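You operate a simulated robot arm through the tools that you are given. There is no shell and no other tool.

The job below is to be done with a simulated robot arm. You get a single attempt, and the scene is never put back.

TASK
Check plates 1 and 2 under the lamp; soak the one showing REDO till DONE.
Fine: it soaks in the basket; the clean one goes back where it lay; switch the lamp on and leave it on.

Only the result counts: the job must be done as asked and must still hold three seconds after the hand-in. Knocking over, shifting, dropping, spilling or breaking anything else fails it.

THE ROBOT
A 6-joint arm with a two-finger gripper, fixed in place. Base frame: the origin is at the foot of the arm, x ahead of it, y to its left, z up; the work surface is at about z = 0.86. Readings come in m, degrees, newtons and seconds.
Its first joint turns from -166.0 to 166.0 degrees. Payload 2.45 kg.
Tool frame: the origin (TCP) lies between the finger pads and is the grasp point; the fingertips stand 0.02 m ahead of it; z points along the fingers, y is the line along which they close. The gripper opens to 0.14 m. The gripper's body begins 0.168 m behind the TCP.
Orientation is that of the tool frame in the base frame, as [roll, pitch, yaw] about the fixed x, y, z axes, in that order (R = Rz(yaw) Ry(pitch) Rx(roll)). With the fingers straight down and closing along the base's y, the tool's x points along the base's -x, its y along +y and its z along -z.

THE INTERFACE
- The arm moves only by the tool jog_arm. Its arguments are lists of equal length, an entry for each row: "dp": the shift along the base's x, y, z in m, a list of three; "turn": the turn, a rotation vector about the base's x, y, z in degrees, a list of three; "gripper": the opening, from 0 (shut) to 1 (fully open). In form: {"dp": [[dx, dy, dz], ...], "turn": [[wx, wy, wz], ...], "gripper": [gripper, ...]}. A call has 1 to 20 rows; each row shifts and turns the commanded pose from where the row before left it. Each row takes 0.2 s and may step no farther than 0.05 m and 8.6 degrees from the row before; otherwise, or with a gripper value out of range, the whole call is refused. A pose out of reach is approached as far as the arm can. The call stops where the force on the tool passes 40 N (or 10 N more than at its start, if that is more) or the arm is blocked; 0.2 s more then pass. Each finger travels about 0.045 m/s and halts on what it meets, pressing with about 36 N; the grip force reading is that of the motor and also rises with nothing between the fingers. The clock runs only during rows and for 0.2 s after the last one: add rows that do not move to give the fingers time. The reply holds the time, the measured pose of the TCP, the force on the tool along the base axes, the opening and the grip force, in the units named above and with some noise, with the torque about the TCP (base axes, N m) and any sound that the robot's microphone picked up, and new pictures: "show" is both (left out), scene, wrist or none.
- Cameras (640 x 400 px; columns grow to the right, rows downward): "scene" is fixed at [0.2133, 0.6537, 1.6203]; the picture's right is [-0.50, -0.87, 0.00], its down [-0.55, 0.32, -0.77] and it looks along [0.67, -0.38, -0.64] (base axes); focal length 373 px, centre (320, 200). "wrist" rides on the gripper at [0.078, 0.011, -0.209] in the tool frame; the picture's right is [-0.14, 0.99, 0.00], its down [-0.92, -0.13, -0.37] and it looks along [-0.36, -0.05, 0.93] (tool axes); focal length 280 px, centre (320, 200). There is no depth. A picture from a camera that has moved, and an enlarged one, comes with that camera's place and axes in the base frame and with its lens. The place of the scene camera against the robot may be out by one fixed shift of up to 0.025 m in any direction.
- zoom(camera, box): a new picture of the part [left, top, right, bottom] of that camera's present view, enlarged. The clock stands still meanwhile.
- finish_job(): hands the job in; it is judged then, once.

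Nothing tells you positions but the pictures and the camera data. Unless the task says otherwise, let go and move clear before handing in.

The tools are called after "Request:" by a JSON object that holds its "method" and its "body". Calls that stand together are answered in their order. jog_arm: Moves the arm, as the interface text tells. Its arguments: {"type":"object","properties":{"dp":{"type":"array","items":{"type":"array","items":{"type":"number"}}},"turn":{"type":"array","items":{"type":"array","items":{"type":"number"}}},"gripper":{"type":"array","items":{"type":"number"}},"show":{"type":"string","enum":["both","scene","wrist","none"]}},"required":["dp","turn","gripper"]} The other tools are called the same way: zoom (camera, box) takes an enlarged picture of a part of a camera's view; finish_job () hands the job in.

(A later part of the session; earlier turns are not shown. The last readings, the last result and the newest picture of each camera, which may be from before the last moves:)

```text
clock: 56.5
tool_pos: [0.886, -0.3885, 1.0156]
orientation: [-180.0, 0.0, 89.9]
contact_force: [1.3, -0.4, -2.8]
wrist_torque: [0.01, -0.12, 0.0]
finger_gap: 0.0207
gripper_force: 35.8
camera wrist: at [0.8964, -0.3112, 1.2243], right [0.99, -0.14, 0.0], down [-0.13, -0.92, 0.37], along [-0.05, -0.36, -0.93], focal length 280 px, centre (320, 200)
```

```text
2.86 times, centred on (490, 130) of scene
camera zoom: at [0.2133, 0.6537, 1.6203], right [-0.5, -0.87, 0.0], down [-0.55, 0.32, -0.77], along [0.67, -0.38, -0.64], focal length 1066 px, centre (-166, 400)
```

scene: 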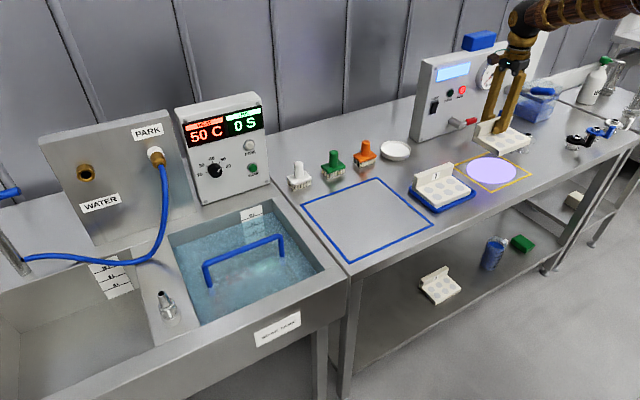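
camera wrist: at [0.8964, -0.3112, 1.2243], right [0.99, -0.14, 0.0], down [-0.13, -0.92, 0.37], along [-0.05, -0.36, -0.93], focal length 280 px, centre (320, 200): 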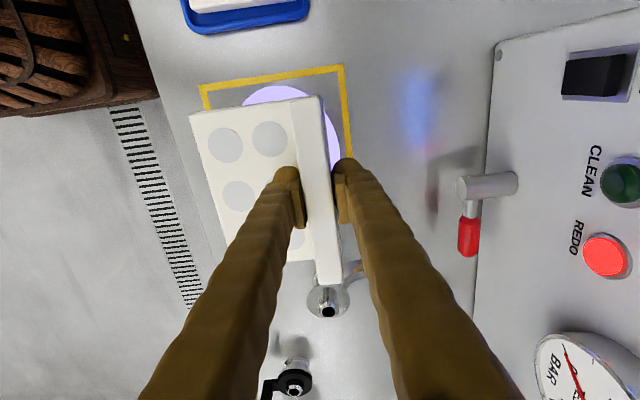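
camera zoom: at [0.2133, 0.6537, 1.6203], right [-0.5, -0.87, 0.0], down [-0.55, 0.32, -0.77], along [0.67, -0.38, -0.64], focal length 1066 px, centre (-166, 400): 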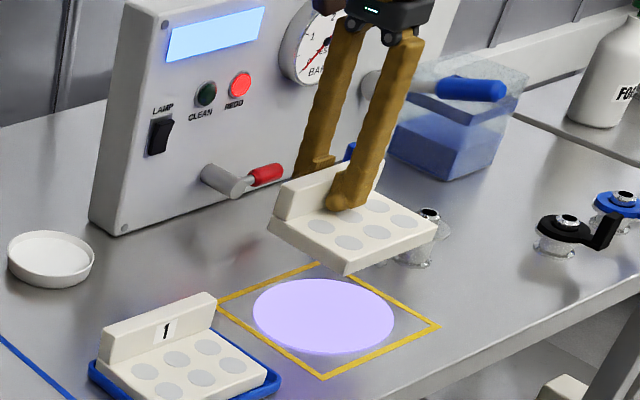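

The red REDO light is on, so plate 2 is the one to soak. I'll hold it a moment longer, then lift and carry it toward the tank, turning it 180° on the way so its tab sits on my side of the basket handle.

Request:
{"method": "jog_arm", "body": {"dp": [[0, 0, -0.01], [0, 0, -0.01], [0, 0, 0], [0, 0, 0], [0, 0, 0], [0, 0, 0], [0, 0, 0]], "turn": [[0, 0, 0], [0, 0, 0], [0, 0, 0], [0, 0, 0], [0, 0, 0], [0, 0, 0], [0, 0, 0]], "gripper": [0, 0, 0, 0, 0, 0, 0], "show": "scene"}}

Request:
{"method": "jog_arm", "body": {"dp": [[0, 0, 0.008], [0, 0, 0.012], [0, 0, 0.015], [0, 0, 0.015], [0, 0, 0.012], [0, 0, 0.008], [-0.004, 0.01, 0], [-0.01, 0.02, 0], [-0.012, 0.028, 0], [-0.012, 0.03, 0], [-0.012, 0.03, 0], [-0.012, 0.03, 0], [-0.012, 0.03, 0], [-0.012, 0.03, 0], [-0.012, 0.03, 0], [-0.012, 0.03, 0], [-0.012, 0.03, 0], [-0.008, 0.028, 0], [-0.004, 0.02, 0], [0, 0.01, 0]], "turn": [[0, 0, 0], [0, 0, 0], [0, 0, 0], [0, 0, 0], [0, 0, 0], [0, 0, 0], [0, 0, 0], [0, 0, 0], [0, 0, 0], [0, 0, 0], [0, 0, 0], [0, 0, 0], [0, 0, 0], [0, 0, 0], [0, 0, 0], [0, 0, 0], [0, 0, 0], [0, 0, 0], [0, 0, 0], [0, 0, 0]], "gripper": [0, 0, 0, 0, 0, 0, 0, 0, 0, 0, 0, 0, 0, 0, 0, 0, 0, 0, 0, 0]}}

```text
clock: 58.1
tool_pos: [0.8861, -0.3891, 0.9948]
orientation: [-179.9, 0.0, 90.0]
contact_force: [0.2, 0.5, -2.8]
wrist_torque: [-0.03, -0.1, -0.01]
finger_gap: 0.0208
gripper_force: 35.5
```

scene: 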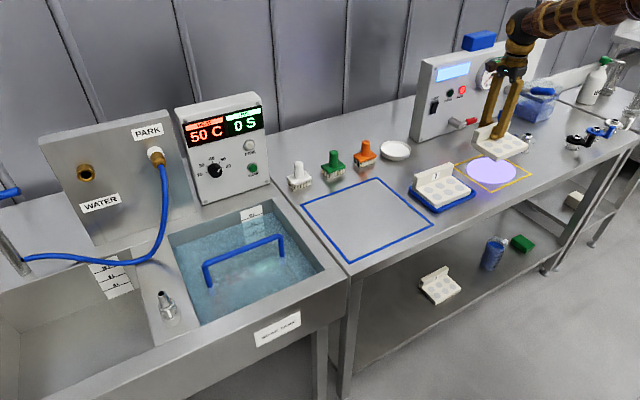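

```text
clock: 62.3
tool_pos: [0.7526, -0.0341, 1.0656]
orientation: [-180.0, 0.0, 89.9]
contact_force: [-0.5, -0.3, -4.0]
wrist_torque: [0.01, -0.12, 0.02]
finger_gap: 0.021
gripper_force: 35.5
camera wrist: at [0.763, 0.0436, 1.2737], right [0.99, -0.14, 0.0], down [-0.13, -0.92, 0.37], along [-0.05, -0.36, -0.93], focal length 280 px, centre (320, 200)
```

scene: 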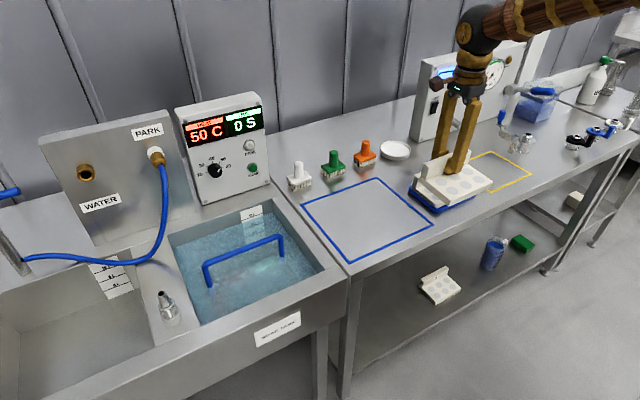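
wrist: 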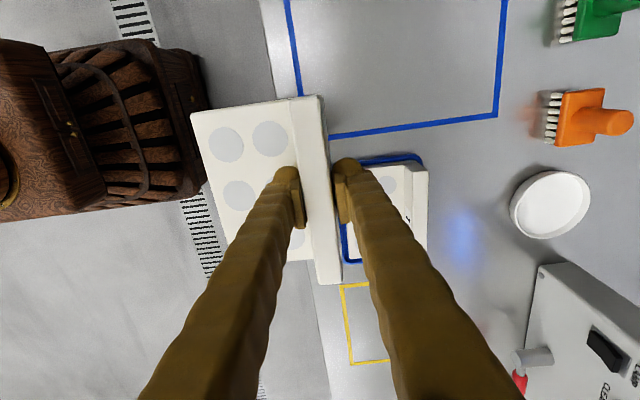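

Plate 2 is held steady. Now I'll rotate it 180° about z while drifting toward the tank.

Request:
{"method": "jog_arm", "body": {"dp": [[0, 0.01, 0], [0, 0.02, 0], [0, 0.02, 0], [0, 0.02, 0], [-0.002, 0.02, 0], [-0.002, 0.02, 0], [-0.002, 0.02, 0], [-0.003, 0.02, 0], [-0.003, 0.02, 0], [-0.003, 0.02, 0], [-0.003, 0.02, 0], [-0.003, 0.02, 0], [-0.003, 0.02, 0], [-0.003, 0.02, 0], [-0.003, 0.02, 0], [-0.003, 0.02, 0], [-0.003, 0.02, 0], [-0.003, 0.02, 0], [-0.003, 0.02, 0], [-0.003, 0.01, 0]], "turn": [[0, 0, 3], [0, 0, 6], [0, 0, 6], [0, 0, 6], [0, 0, 6], [0, 0, 6], [0, 0, 6], [0, 0, 6], [0, 0, 6], [0, 0, 6], [0, 0, 6], [0, 0, 6], [0, 0, 6], [0, 0, 6], [0, 0, 6], [0, 0, 6], [0, 0, 6], [0, 0, 6], [0, 0, 6], [0, 0, 3]], "gripper": [0, 0, 0, 0, 0, 0, 0, 0, 0, 0, 0, 0, 0, 0, 0, 0, 0, 0, 0, 0], "show": "scene"}}

Request:
{"method": "jog_arm", "body": {"dp": [[0, 0, 0], [0, 0, 0], [0, 0, 0], [0, 0, 0], [0, 0, 0], [0, 0, 0], [0, 0, 0], [0, 0, 0], [0, 0, 0], [0, 0, 0], [0, 0, 0], [0, 0, 0], [0, 0, 0]], "turn": [[0, 0, 3], [0, 0, 6], [0, 0, 6], [0, 0, 6], [0, 0, 6], [0, 0, 6], [0, 0, 6], [0, 0, 6], [0, 0, 6], [0, 0, 6], [0, 0, 6], [0, 0, 3], [0, 0, 0]], "gripper": [0, 0, 0, 0, 0, 0, 0, 0, 0, 0, 0, 0, 0]}}

```text
clock: 66.5
tool_pos: [0.7071, 0.3465, 1.0681]
orientation: [-180.0, 0.1, -155.9]
contact_force: [-0.2, 1.1, -3.3]
wrist_torque: [0.1, 0.05, 0.01]
finger_gap: 0.0207
gripper_force: 36.2
```

scene: 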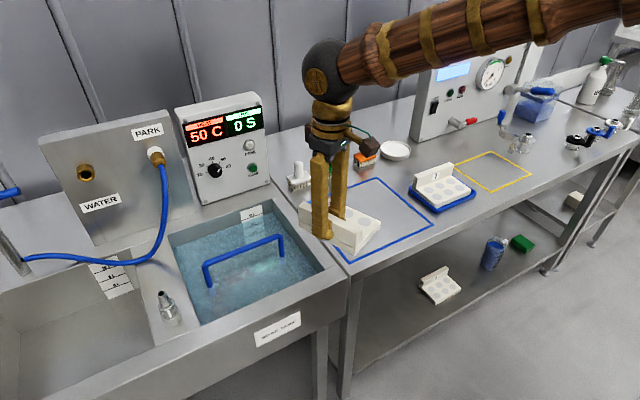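

```text
clock: 69.3
tool_pos: [0.7065, 0.3456, 1.0659]
orientation: [180.0, 0.0, -89.9]
contact_force: [-1.0, -0.1, -3.8]
wrist_torque: [0.0, 0.09, -0.01]
finger_gap: 0.0209
gripper_force: 36.8
camera wrist: at [0.6949, 0.2683, 1.2744], right [-0.99, 0.14, 0.0], down [0.13, 0.92, 0.37], along [0.05, 0.36, -0.93], focal length 280 px, centre (320, 200)
```

scene: 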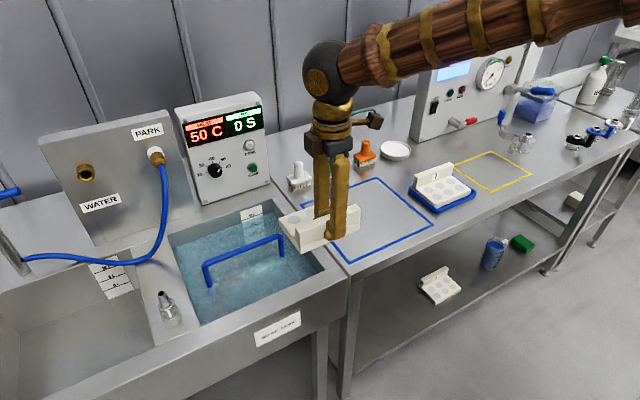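
wrist: 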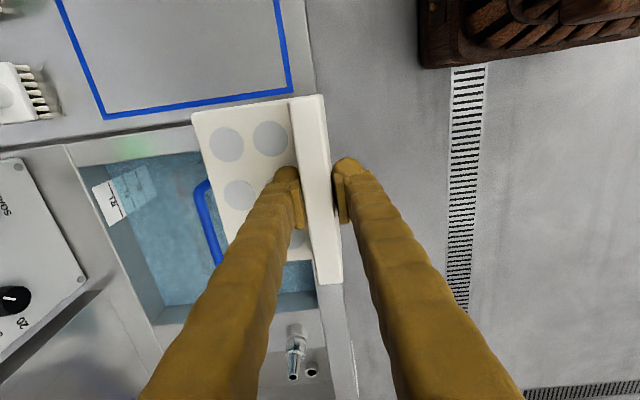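

The plate is now tab-side toward me, and the handle is visible past it. I'll zoom in to triangulate the handle's position.

Request:
{"method": "zoom", "body": {"camera": "wrist", "box": [60, 120, 340, 340]}}

Request:
{"method": "zoom", "body": {"camera": "wrist", "box": [170, 160, 250, 290]}}

```text
1.82 times, centred on (200, 230) of wrist
camera zoom: at [0.6949, 0.2683, 1.2744], right [-0.99, 0.14, 0.0], down [0.13, 0.92, 0.37], along [0.05, 0.36, -0.93], focal length 510 px, centre (538, 146)
```

zoom: 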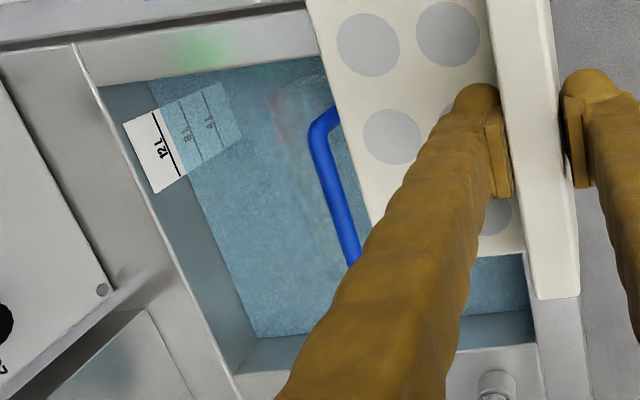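

```text
3.08 times, centred on (210, 225) of wrist
camera zoom: at [0.6949, 0.2683, 1.2744], right [-0.99, 0.14, 0.0], down [0.13, 0.92, 0.37], along [0.05, 0.36, -0.93], focal length 863 px, centre (658, 123)
```

zoom: 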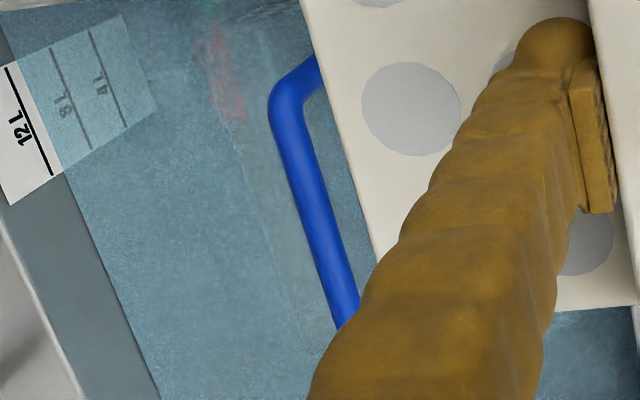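

The bar actually looks lower than I first thought, around z≈0.875 and x≈0.894. To be sure, I'll take a lower, more oblique view from in front of the tank.

Request:
{"method": "jog_arm", "body": {"dp": [[-0.01, 0.01, -0.01], [-0.016, 0.016, -0.018], [-0.018, 0.018, -0.02], [-0.018, 0.018, -0.02], [-0.018, 0.018, -0.02], [-0.016, 0.014, -0.018], [-0.01, 0.01, -0.01], [0, 0, 0]], "turn": [[0, 0, 0], [0, 0, 0], [0, 0, 0], [0, 0, 0], [0, 0, 0], [0, 0, 0], [0, 0, 0], [0, 0, 0]], "gripper": [0, 0, 0, 0, 0, 0, 0, 0]}}

Request:
{"method": "zoom", "body": {"camera": "wrist", "box": [0, 60, 240, 330]}}

```text
clock: 71.1
tool_pos: [0.6015, 0.4519, 0.95]
orientation: [179.9, 0.0, -90.1]
contact_force: [0.5, -0.7, -3.5]
wrist_torque: [-0.01, 0.13, -0.03]
finger_gap: 0.0212
gripper_force: 35.7
camera wrist: at [0.5888, 0.3732, 1.1584], right [-0.99, 0.14, 0.0], down [0.13, 0.92, 0.37], along [0.05, 0.36, -0.93], focal length 280 px, centre (320, 200)
```

scene: 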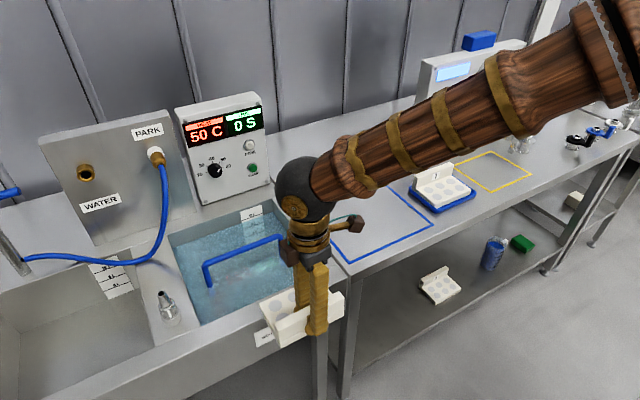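
wrist: 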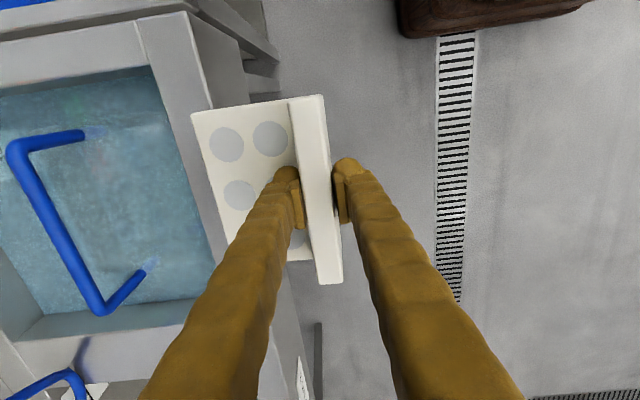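

```text
1.48 times, centred on (120, 195) of wrist
camera zoom: at [0.5888, 0.3732, 1.1584], right [-0.99, 0.14, 0.0], down [0.13, 0.92, 0.37], along [0.05, 0.36, -0.93], focal length 415 px, centre (616, 207)
```

zoom: 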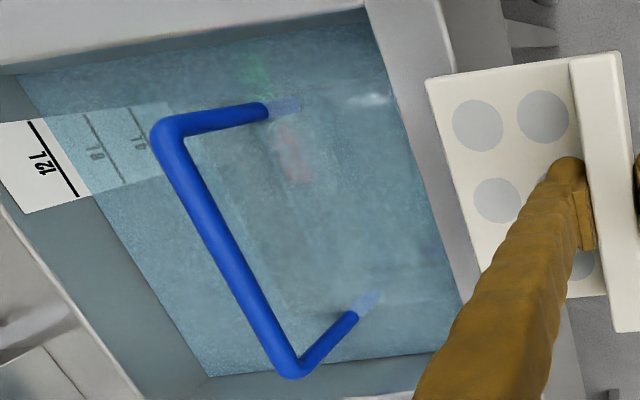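

That view pins it down: the bar is at x≈0.889, z≈0.885, with legs at y≈0.385 and 0.59, and the water is at z≈0.80. I'll move over the front strip of the tank at TCP x=0.769, y=0.488, staying above the bar.

Request:
{"method": "jog_arm", "body": {"dp": [[0.005, 0.001, 0.005], [0.012, 0.003, 0.005], [0.018, 0.004, 0.003], [0.018, 0.004, 0], [0.018, 0.004, 0], [0.018, 0.004, 0], [0.018, 0.004, 0], [0.018, 0.004, 0], [0.018, 0.004, 0], [0.014, 0.003, 0], [0.008, 0.001, 0], [0.0035, 0, 0], [0, 0, 0]], "turn": [[0, 0, 0], [0, 0, 0], [0, 0, 0], [0, 0, 0], [0, 0, 0], [0, 0, 0], [0, 0, 0], [0, 0, 0], [0, 0, 0], [0, 0, 0], [0, 0, 0], [0, 0, 0], [0, 0, 0]], "gripper": [0, 0, 0, 0, 0, 0, 0, 0, 0, 0, 0, 0, 0]}}

Request:
{"method": "zoom", "body": {"camera": "scene", "box": [150, 170, 360, 340]}}

Request:
{"method": "zoom", "body": {"camera": "wrist", "box": [60, 60, 360, 330]}}

```text
clock: 73.9
tool_pos: [0.769, 0.4865, 0.9626]
orientation: [-180.0, 0.0, -90.0]
contact_force: [-0.2, 0.1, -2.4]
wrist_torque: [0.02, 0.13, 0.0]
finger_gap: 0.0209
gripper_force: 36.4
camera wrist: at [0.7576, 0.4083, 1.1714], right [-0.99, 0.14, 0.0], down [0.13, 0.92, 0.37], along [0.05, 0.36, -0.93], focal length 280 px, centre (320, 200)
```

scene: 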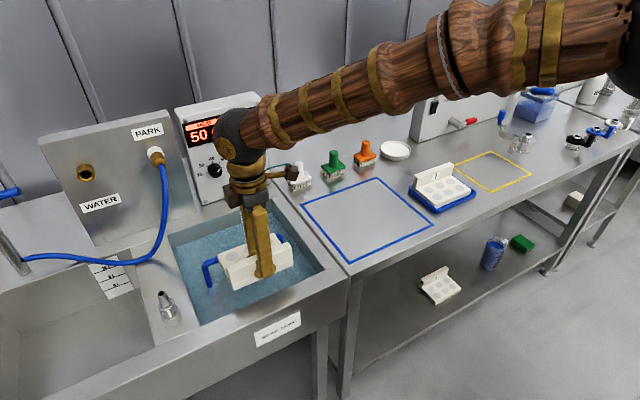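
wrist: 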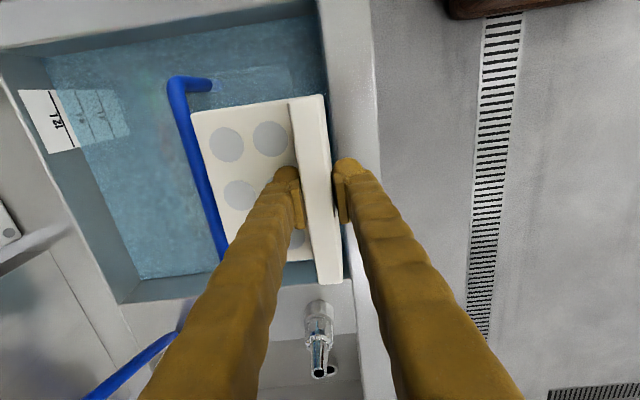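

```text
2.35 times, centred on (255, 255) of scene
camera zoom: at [0.2133, 0.6537, 1.6203], right [-0.5, -0.87, 0.0], down [-0.55, 0.32, -0.77], along [0.67, -0.38, -0.64], focal length 878 px, centre (473, 71)
```

zoom: 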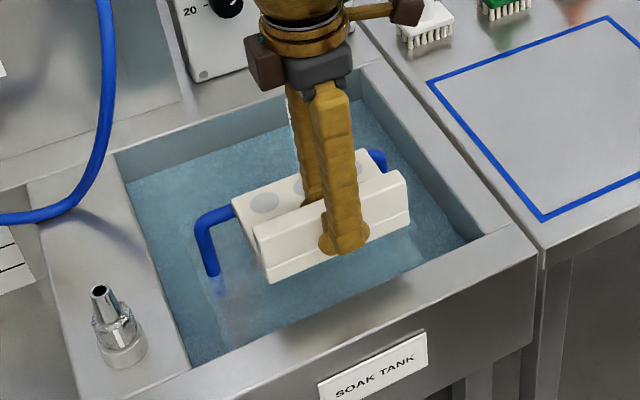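

```text
1.48 times, centred on (210, 195) of wrist
camera zoom: at [0.7576, 0.4083, 1.1714], right [-0.99, 0.14, 0.0], down [0.13, 0.92, 0.37], along [0.05, 0.36, -0.93], focal length 415 px, centre (483, 207)
```

zoom: 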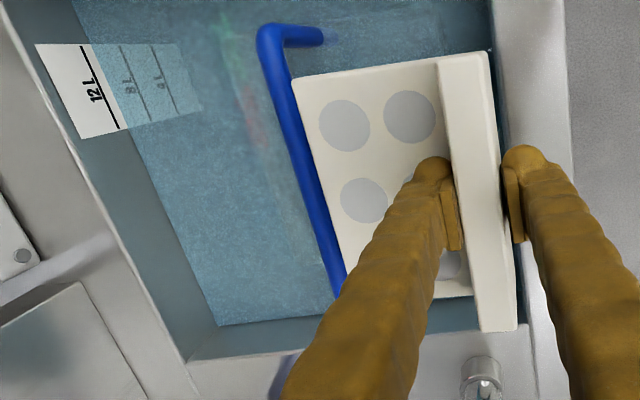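

The plate has roughly 10 mm clearance to both the tank's front wall and the handle bar. I'll lower it to z=0.89, so the plate top is just below the bar, watching the forces.

Request:
{"method": "jog_arm", "body": {"dp": [[0.002, 0.001, -0.006], [0, 0, -0.01], [0, 0, -0.01], [0, 0, -0.01], [0, 0, -0.01], [0, 0, -0.01], [0, 0, -0.01], [0, 0, -0.005], [0, 0, -0.002], [0, 0, 0]], "turn": [[0, 0, 0], [0, 0, 0], [0, 0, 0], [0, 0, 0], [0, 0, 0], [0, 0, 0], [0, 0, 0], [0, 0, 0], [0, 0, 0], [0, 0, 0]], "gripper": [0, 0, 0, 0, 0, 0, 0, 0, 0, 0]}}

Request:
{"method": "zoom", "body": {"camera": "scene", "box": [170, 190, 350, 330]}}

Request:
{"method": "zoom", "body": {"camera": "wrist", "box": [60, 60, 360, 330]}}

```text
clock: 76.1
tool_pos: [0.7696, 0.4879, 0.8897]
orientation: [-180.0, 0.0, -90.1]
contact_force: [0.2, -0.3, -3.8]
wrist_torque: [0.03, 0.1, -0.01]
finger_gap: 0.0211
gripper_force: 35.9
camera wrist: at [0.7586, 0.4093, 1.0983], right [-0.99, 0.14, 0.0], down [0.13, 0.92, 0.37], along [0.05, 0.36, -0.93], focal length 280 px, centre (320, 200)
```

scene: 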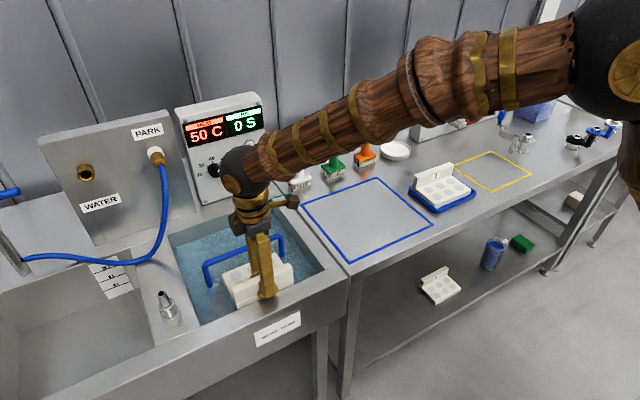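
wrist: 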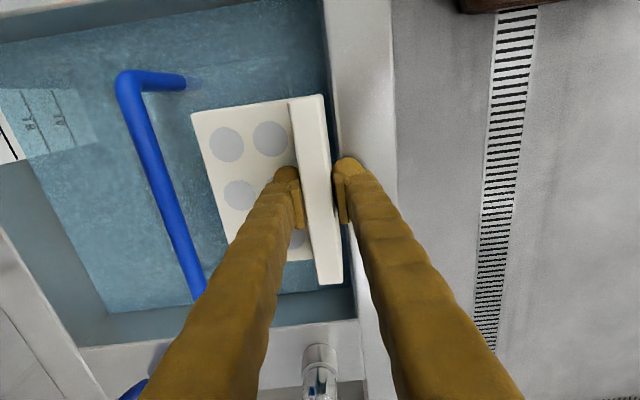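

```text
2.86 times, centred on (260, 260) of scene
camera zoom: at [0.2133, 0.6537, 1.6203], right [-0.5, -0.87, 0.0], down [-0.55, 0.32, -0.77], along [0.67, -0.38, -0.64], focal length 1066 px, centre (491, 29)
```

zoom: 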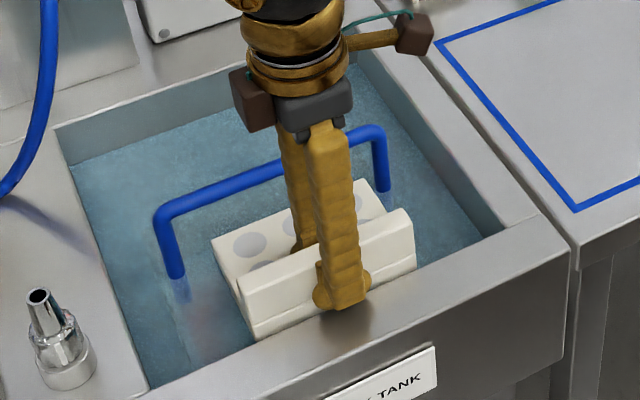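

```text
1.48 times, centred on (210, 195) of wrist
camera zoom: at [0.7586, 0.4093, 1.0983], right [-0.99, 0.14, 0.0], down [0.13, 0.92, 0.37], along [0.05, 0.36, -0.93], focal length 415 px, centre (483, 207)
```

zoom: 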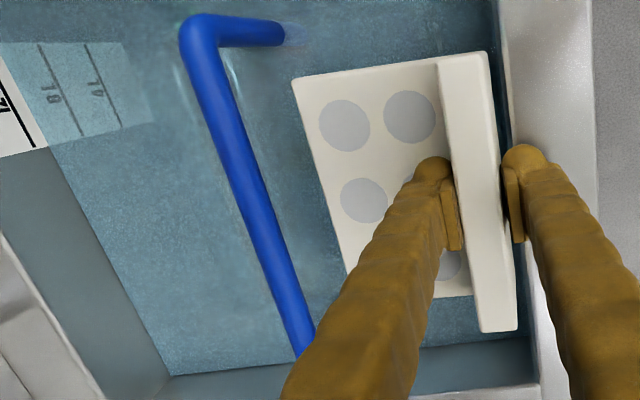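

The plate top sits below the bar with clear gaps. I'll slide it forward under the bar to TCP x≈0.828 and keep the fingers on the near side.

Request:
{"method": "jog_arm", "body": {"dp": [[0.004, 0, 0], [0.007, 0, 0], [0.008, 0, 0], [0.008, 0, 0], [0.008, 0, 0], [0.008, 0, 0], [0.007, 0, 0], [0.005, 0, 0], [0.002, 0, 0], [0, 0, 0]], "turn": [[0, 0, 0], [0, 0, 0], [0, 0, 0], [0, 0, 0], [0, 0, 0], [0, 0, 0], [0, 0, 0], [0, 0, 0], [0, 0, 0], [0, 0, 0]], "gripper": [0, 0, 0, 0, 0, 0, 0, 0, 0, 0]}}

Request:
{"method": "zoom", "body": {"camera": "scene", "box": [170, 190, 350, 330]}}

Request:
{"method": "zoom", "body": {"camera": "wrist", "box": [120, 60, 380, 330]}}

```text
clock: 78.3
tool_pos: [0.8283, 0.4871, 0.8904]
orientation: [-180.0, -0.1, -90.0]
contact_force: [0.0, 0.3, -2.8]
wrist_torque: [0.01, 0.09, 0.02]
finger_gap: 0.0211
gripper_force: 35.9
camera wrist: at [0.8164, 0.4093, 1.0983], right [-0.99, 0.14, 0.0], down [0.13, 0.92, 0.37], along [0.05, 0.36, -0.93], focal length 280 px, centre (320, 200)
```

scene: 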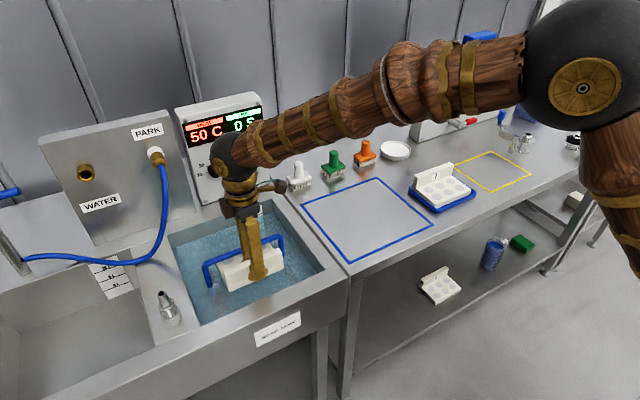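
wrist: 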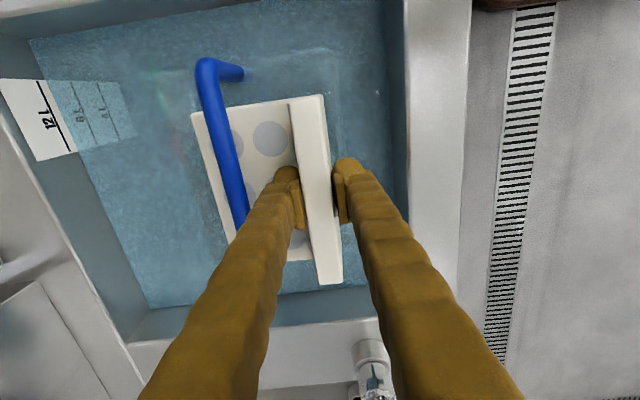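

```text
2.86 times, centred on (260, 260) of scene
camera zoom: at [0.2133, 0.6537, 1.6203], right [-0.5, -0.87, 0.0], down [-0.55, 0.32, -0.77], along [0.67, -0.38, -0.64], focal length 1066 px, centre (491, 29)
```

zoom: 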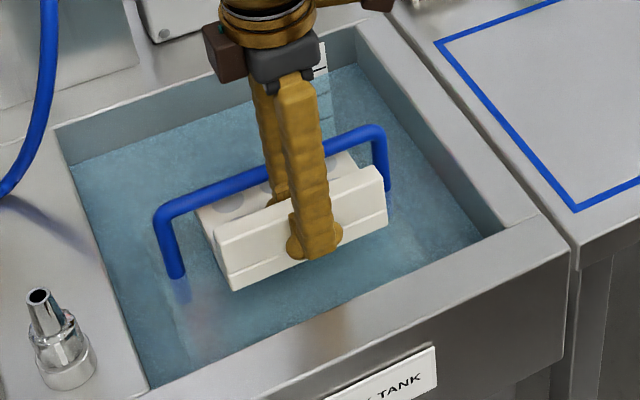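

```text
1.48 times, centred on (250, 195) of wrist
camera zoom: at [0.8164, 0.4093, 1.0983], right [-0.99, 0.14, 0.0], down [0.13, 0.92, 0.37], along [0.05, 0.36, -0.93], focal length 415 px, centre (424, 207)
```

zoom: 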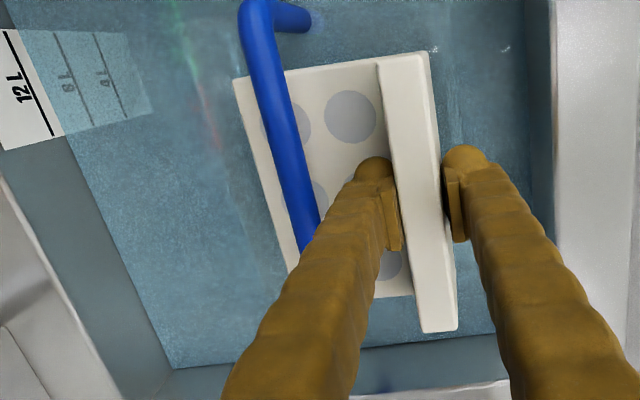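

The plate is under the bar, and I can faintly see the basket's front edge near x≈0.79. I'll nudge 5 mm forward for finger clearance and lower to the water surface.

Request:
{"method": "jog_arm", "body": {"dp": [[0.003, 0, 0], [0.002, 0, -0.004], [0, 0, -0.008], [0, 0, -0.008], [0, 0, -0.008], [0, 0, -0.008], [0, 0, -0.008], [0, 0, -0.008], [0, 0, -0.004], [0, 0, 0]], "turn": [[0, 0, 0], [0, 0, 0], [0, 0, 0], [0, 0, 0], [0, 0, 0], [0, 0, 0], [0, 0, 0], [0, 0, 0], [0, 0, 0], [0, 0, 0]], "gripper": [0, 0, 0, 0, 0, 0, 0, 0, 0, 0]}}

Request:
{"method": "zoom", "body": {"camera": "scene", "box": [170, 190, 350, 330]}}

Request:
{"method": "zoom", "body": {"camera": "wrist", "box": [80, 20, 400, 330]}}

```text
clock: 80.5
tool_pos: [0.8321, 0.4865, 0.8334]
orientation: [-180.0, 0.1, -90.0]
contact_force: [-0.1, 0.3, -3.5]
wrist_torque: [0.0, 0.08, -0.02]
finger_gap: 0.0209
gripper_force: 35.9
camera wrist: at [0.8207, 0.4087, 1.0422], right [-0.99, 0.14, 0.0], down [0.13, 0.92, 0.37], along [0.05, 0.36, -0.93], focal length 280 px, centre (320, 200)
```

scene: 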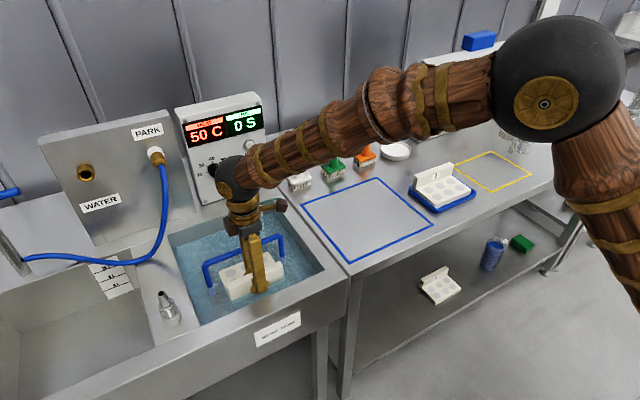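
wrist: 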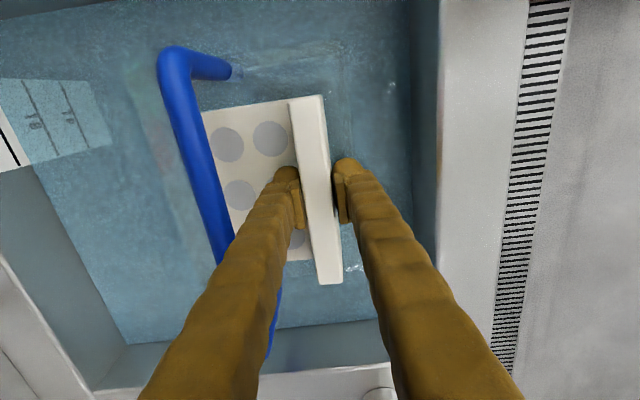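

```text
2.86 times, centred on (260, 260) of scene
camera zoom: at [0.2133, 0.6537, 1.6203], right [-0.5, -0.87, 0.0], down [-0.55, 0.32, -0.77], along [0.67, -0.38, -0.64], focal length 1066 px, centre (491, 29)
```

zoom: 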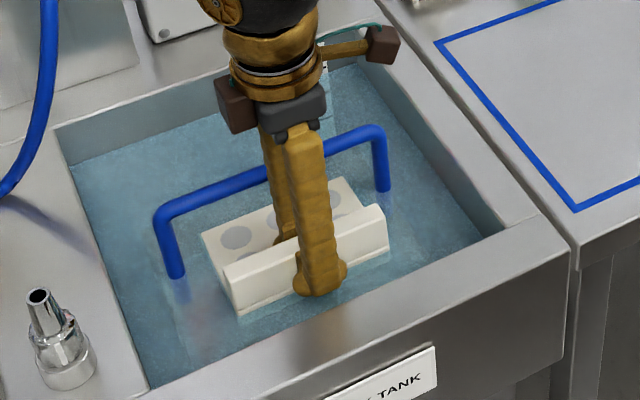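

```text
1.29 times, centred on (240, 175) of wrist
camera zoom: at [0.8207, 0.4087, 1.0422], right [-0.99, 0.14, 0.0], down [0.13, 0.92, 0.37], along [0.05, 0.36, -0.93], focal length 362 px, centre (423, 232)
```

zoom: 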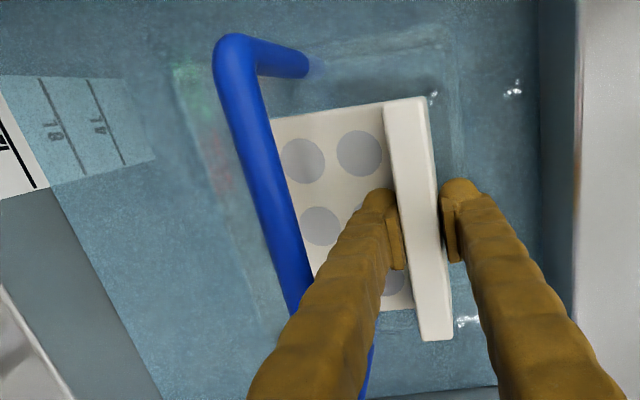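

The basket outline is now visible through the water. I'll zoom in closely to locate its walls before going deeper.

Request:
{"method": "zoom", "body": {"camera": "wrist", "box": [220, 20, 420, 160]}}

Request:
{"method": "zoom", "body": {"camera": "wrist", "box": [60, 40, 260, 340]}}

Request:
{"method": "zoom", "body": {"camera": "scene", "box": [200, 240, 320, 330]}}

```text
2.86 times, centred on (320, 90) of wrist
camera zoom: at [0.8207, 0.4087, 1.0422], right [-0.99, 0.14, 0.0], down [0.13, 0.92, 0.37], along [0.05, 0.36, -0.93], focal length 801 px, centre (320, 514)
```

zoom: 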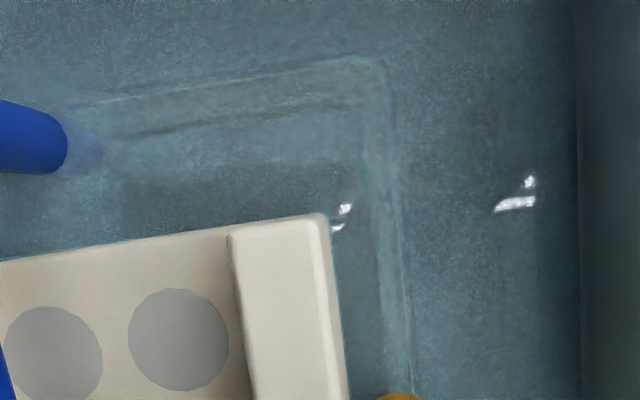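

```text
1.33 times, centred on (160, 190) of wrist
camera zoom: at [0.8207, 0.4087, 1.0422], right [-0.99, 0.14, 0.0], down [0.13, 0.92, 0.37], along [0.05, 0.36, -0.93], focal length 374 px, centre (533, 213)
```

zoom: 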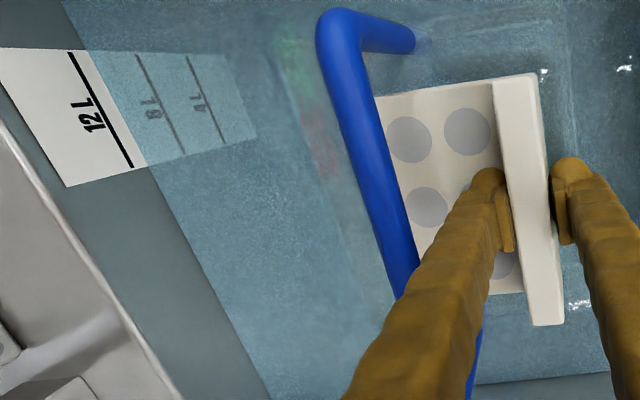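

```text
4.44 times, centred on (260, 285) of scene
camera zoom: at [0.2133, 0.6537, 1.6203], right [-0.5, -0.87, 0.0], down [-0.55, 0.32, -0.77], along [0.67, -0.38, -0.64], focal length 1659 px, centre (587, -178)
```

zoom: 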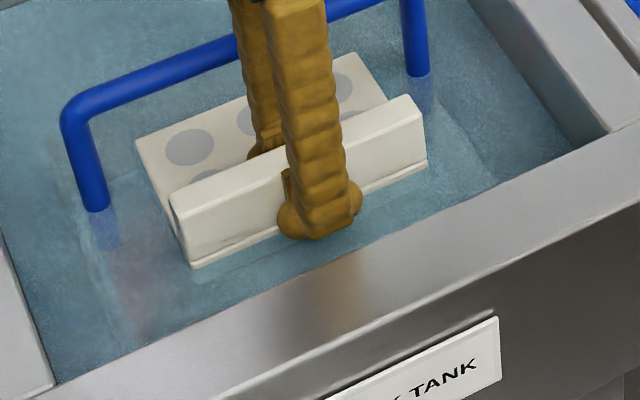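

The basket's front wall is near x≈0.80, its side wall near y≈0.374, and its back near x≈0.977. To centre the plate and keep both fingers clear of wall and bar, I'll ease forward to x≈0.842 and check for contact.

Request:
{"method": "jog_arm", "body": {"dp": [[0.003, 0, 0], [0.003, 0, 0], [0.002, 0, 0], [0.002, 0.001, 0], [0, 0, 0]], "turn": [[0, 0, 0], [0, 0, 0], [0, 0, 0], [0, 0, 0], [0, 0, 0]], "gripper": [0, 0, 0, 0, 0], "show": "wrist"}}

Request:
{"method": "zoom", "body": {"camera": "scene", "box": [200, 220, 320, 310]}}

```text
clock: 81.7
tool_pos: [0.8434, 0.4878, 0.8337]
orientation: [180.0, 0.0, -90.0]
contact_force: [0.0, 0.0, -3.6]
wrist_torque: [-0.02, 0.1, 0.01]
finger_gap: 0.021
gripper_force: 35.8
camera wrist: at [0.8316, 0.4102, 1.0422], right [-0.99, 0.14, 0.0], down [0.13, 0.92, 0.37], along [0.05, 0.36, -0.93], focal length 280 px, centre (320, 200)
```

wrist: 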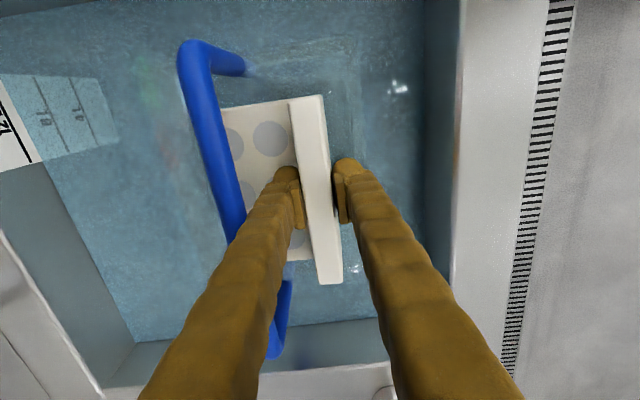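

```text
4.44 times, centred on (260, 265) of scene
camera zoom: at [0.2133, 0.6537, 1.6203], right [-0.5, -0.87, 0.0], down [-0.55, 0.32, -0.77], along [0.67, -0.38, -0.64], focal length 1659 px, centre (587, -89)
```

zoom: 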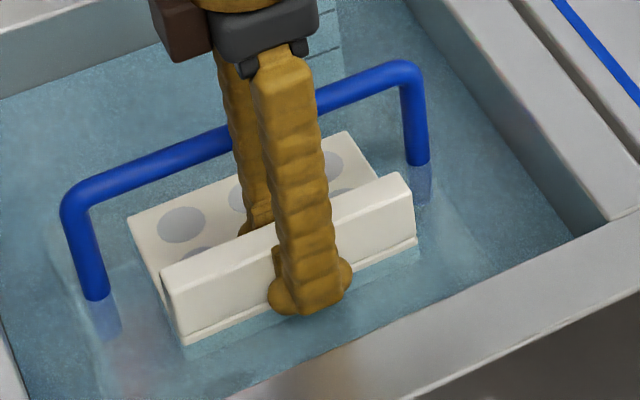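

No contact with the bar. Lowering into the basket.

Request:
{"method": "jog_arm", "body": {"dp": [[0, 0, -0.004], [0, 0, -0.006], [0, 0, -0.006], [0, 0, -0.006], [0, 0, -0.006], [0, 0, -0.002], [0, 0, 0]], "turn": [[0, 0, 0], [0, 0, 0], [0, 0, 0], [0, 0, 0], [0, 0, 0], [0, 0, 0], [0, 0, 0]], "gripper": [0, 0, 0, 0, 0, 0, 0], "show": "wrist"}}

Request:
{"method": "zoom", "body": {"camera": "scene", "box": [180, 200, 330, 310]}}

```text
clock: 83.3
tool_pos: [0.8427, 0.4889, 0.8032]
orientation: [-180.0, 0.0, -90.1]
contact_force: [-0.1, 0.0, -3.3]
wrist_torque: [-0.03, 0.12, -0.03]
finger_gap: 0.0211
gripper_force: 35.7
camera wrist: at [0.8308, 0.4106, 1.0123], right [-0.99, 0.14, 0.0], down [0.13, 0.92, 0.37], along [0.05, 0.36, -0.93], focal length 280 px, centre (320, 200)
```

wrist: 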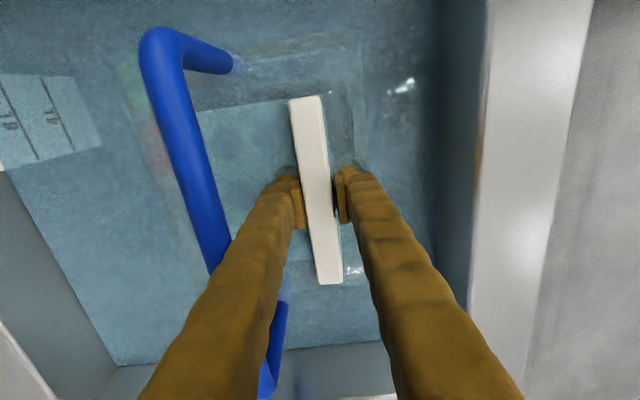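

```text
3.64 times, centred on (255, 255) of scene
camera zoom: at [0.2133, 0.6537, 1.6203], right [-0.5, -0.87, 0.0], down [-0.55, 0.32, -0.77], along [0.67, -0.38, -0.64], focal length 1357 px, centre (556, 0)
```

zoom: 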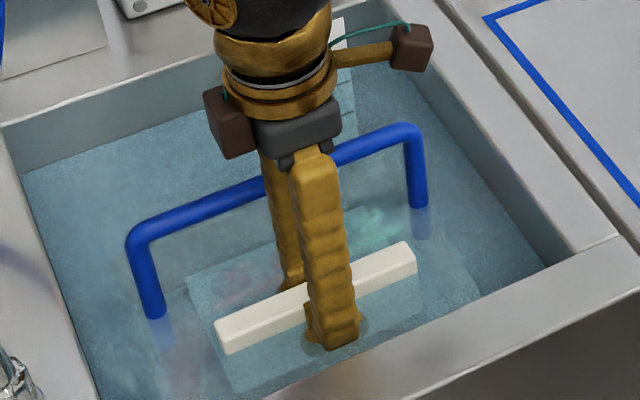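

The plate is entering the water without contact. I'll continue in small steps.

Request:
{"method": "jog_arm", "body": {"dp": [[0, 0, -0.004], [0, 0, -0.004], [0, 0, -0.004], [0, 0, -0.003], [0, 0, 0]], "turn": [[0, 0, 0], [0, 0, 0], [0, 0, 0], [0, 0, 0], [0, 0, 0]], "gripper": [0, 0, 0, 0, 0], "show": "wrist"}}

Request:
{"method": "zoom", "body": {"camera": "scene", "box": [180, 200, 330, 310]}}

```text
clock: 84.5
tool_pos: [0.8436, 0.4888, 0.7886]
orientation: [180.0, -0.1, -89.9]
contact_force: [0.0, 0.3, -2.8]
wrist_torque: [-0.01, 0.11, 0.02]
finger_gap: 0.0211
gripper_force: 35.8
camera wrist: at [0.8312, 0.4103, 0.9973], right [-0.99, 0.14, 0.0], down [0.13, 0.92, 0.37], along [0.05, 0.36, -0.93], focal length 280 px, centre (320, 200)
```

wrist: 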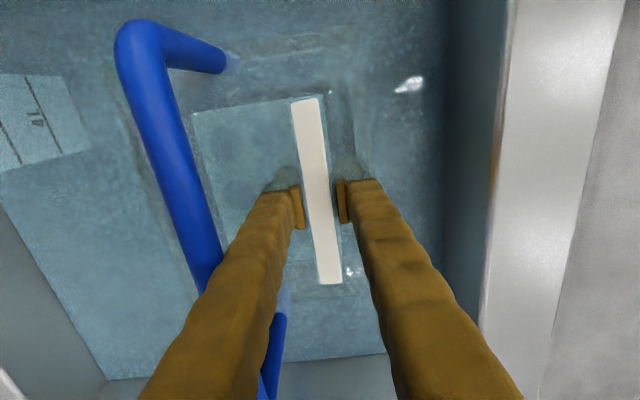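

```text
3.64 times, centred on (255, 255) of scene
camera zoom: at [0.2133, 0.6537, 1.6203], right [-0.5, -0.87, 0.0], down [-0.55, 0.32, -0.77], along [0.67, -0.38, -0.64], focal length 1357 px, centre (556, 0)
```

zoom: 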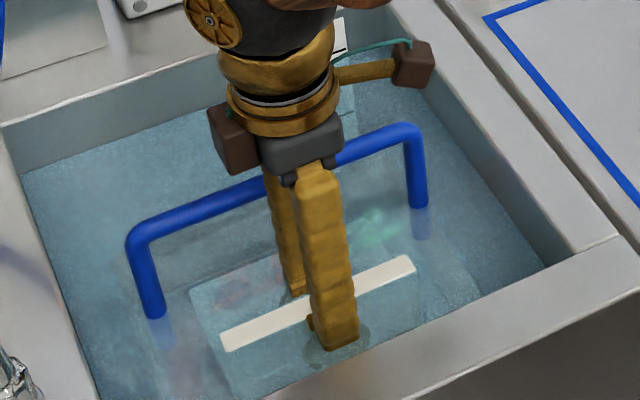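

Request:
{"method": "jog_arm", "body": {"dp": [[0, 0, -0.004], [0, 0, -0.004], [0, 0, -0.004], [0, 0, -0.003], [0, 0, 0]], "turn": [[0, 0, 0], [0, 0, 0], [0, 0, 0], [0, 0, 0], [0, 0, 0]], "gripper": [0, 0, 0, 0, 0], "show": "wrist"}}

Request:
{"method": "zoom", "body": {"camera": "scene", "box": [180, 200, 330, 310]}}

```text
clock: 85.7
tool_pos: [0.8429, 0.4882, 0.7733]
orientation: [-179.9, 0.0, -90.1]
contact_force: [0.5, -0.1, -3.5]
wrist_torque: [0.0, 0.1, -0.01]
finger_gap: 0.0209
gripper_force: 35.6
camera wrist: at [0.8311, 0.4106, 0.9824], right [-0.99, 0.14, 0.0], down [0.13, 0.92, 0.37], along [0.05, 0.36, -0.93], focal length 280 px, centre (320, 200)
```

wrist: 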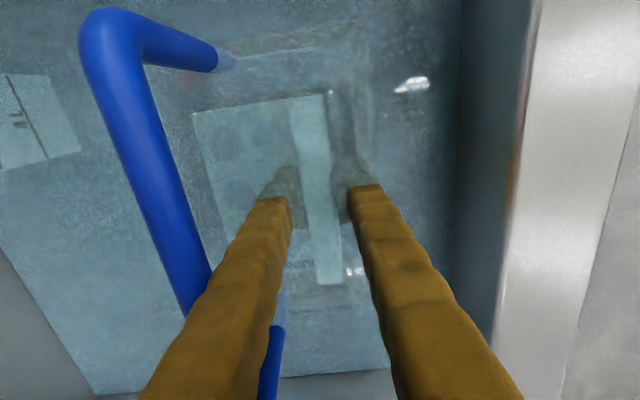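

```text
3.64 times, centred on (255, 255) of scene
camera zoom: at [0.2133, 0.6537, 1.6203], right [-0.5, -0.87, 0.0], down [-0.55, 0.32, -0.77], along [0.67, -0.38, -0.64], focal length 1357 px, centre (556, 0)
```

zoom: 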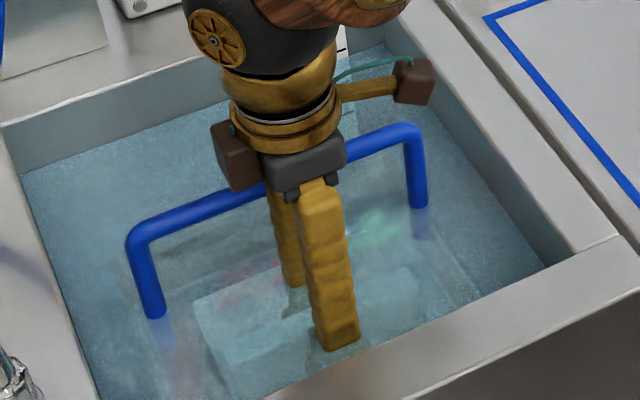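

Request:
{"method": "jog_arm", "body": {"dp": [[0, 0, -0.003], [0, 0, -0.003], [0, 0, -0.003], [0, 0, 0]], "turn": [[0, 0, 0], [0, 0, 0], [0, 0, 0], [0, 0, 0]], "gripper": [0, 0, 0, 0], "show": "none"}}

Request:
{"method": "jog_arm", "body": {"dp": [[0, 0, -0.002], [0, 0, -0.002], [0, 0, -0.002], [0, 0, 0]], "turn": [[0, 0, 0], [0, 0, 0], [0, 0, 0], [0, 0, 0]], "gripper": [0, 0, 0, 0], "show": "wrist"}}

Request:
{"method": "zoom", "body": {"camera": "scene", "box": [180, 200, 330, 310]}}

```text
clock: 86.7
tool_pos: [0.8436, 0.4889, 0.7645]
orientation: [-179.9, 0.0, -90.0]
contact_force: [1.0, -0.5, -3.2]
wrist_torque: [0.01, 0.11, 0.01]
finger_gap: 0.021
gripper_force: 35.9
```

```text
clock: 87.7
tool_pos: [0.8426, 0.4891, 0.7581]
orientation: [-180.0, 0.0, -90.0]
contact_force: [0.1, -0.5, -4.1]
wrist_torque: [0.03, 0.09, 0.03]
finger_gap: 0.0211
gripper_force: 36.3
camera wrist: at [0.8309, 0.4108, 0.9669], right [-0.99, 0.14, 0.0], down [0.13, 0.92, 0.37], along [0.05, 0.36, -0.93], focal length 280 px, centre (320, 200)
```

wrist: 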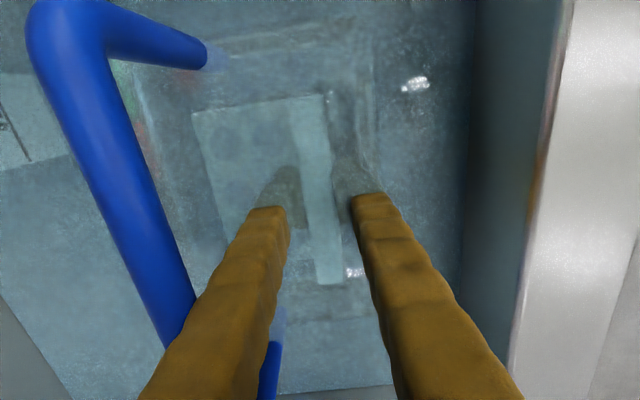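

```text
3.64 times, centred on (255, 255) of scene
camera zoom: at [0.2133, 0.6537, 1.6203], right [-0.5, -0.87, 0.0], down [-0.55, 0.32, -0.77], along [0.67, -0.38, -0.64], focal length 1357 px, centre (556, 0)
```

zoom: 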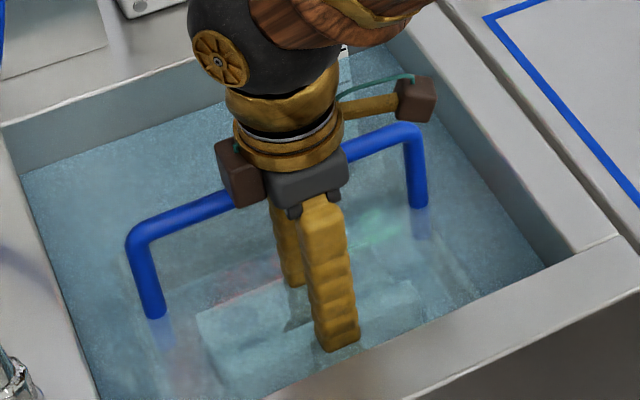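

Still free of contact at 0.758. I'll keep going down slowly.

Request:
{"method": "jog_arm", "body": {"dp": [[0, 0, -0.002], [0, 0, -0.002], [0, 0, -0.002], [0, 0, 0]], "turn": [[0, 0, 0], [0, 0, 0], [0, 0, 0], [0, 0, 0]], "gripper": [0, 0, 0, 0], "show": "none"}}

Request:
{"method": "jog_arm", "body": {"dp": [[0, 0, -0.002], [0, 0, -0.002], [0, 0, -0.001], [0, 0, 0]], "turn": [[0, 0, 0], [0, 0, 0], [0, 0, 0], [0, 0, 0]], "gripper": [0, 0, 0, 0], "show": "wrist"}}

Request:
{"method": "zoom", "body": {"camera": "scene", "box": [180, 200, 330, 310]}}

```text
clock: 88.7
tool_pos: [0.8416, 0.4888, 0.7527]
orientation: [179.9, 0.0, -90.1]
contact_force: [-0.5, 0.1, -0.1]
wrist_torque: [0.07, -0.09, 0.06]
finger_gap: 0.0207
gripper_force: 36.4
```

```text
clock: 89.7
tool_pos: [0.8426, 0.4881, 0.749]
orientation: [-180.0, -0.2, -90.0]
contact_force: [-7.9, -5.5, 30.1]
wrist_torque: [-0.07, 0.12, -0.06]
finger_gap: 0.0211
gripper_force: 35.9
camera wrist: at [0.8311, 0.4108, 0.9579], right [-0.99, 0.14, 0.0], down [0.13, 0.92, 0.37], along [0.05, 0.37, -0.93], focal length 280 px, centre (320, 200)
```

wrist: 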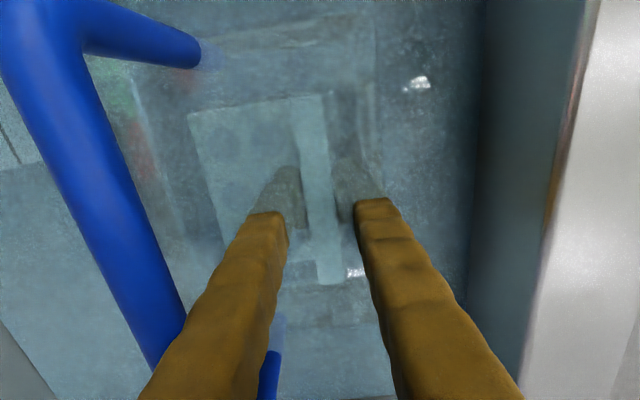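

```text
3.64 times, centred on (255, 255) of scene
camera zoom: at [0.2133, 0.6537, 1.6203], right [-0.5, -0.87, 0.0], down [-0.55, 0.32, -0.77], along [0.67, -0.38, -0.64], focal length 1357 px, centre (556, 0)
```

zoom: 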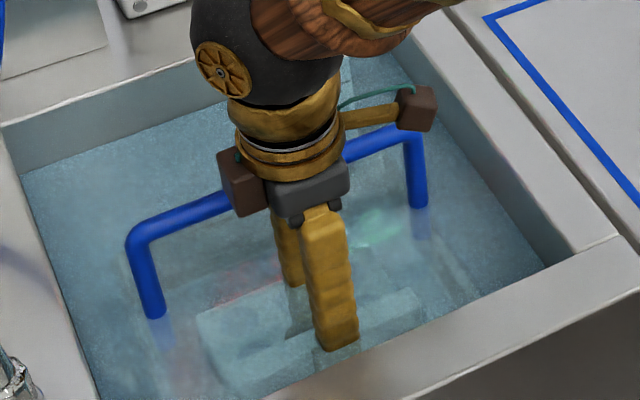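

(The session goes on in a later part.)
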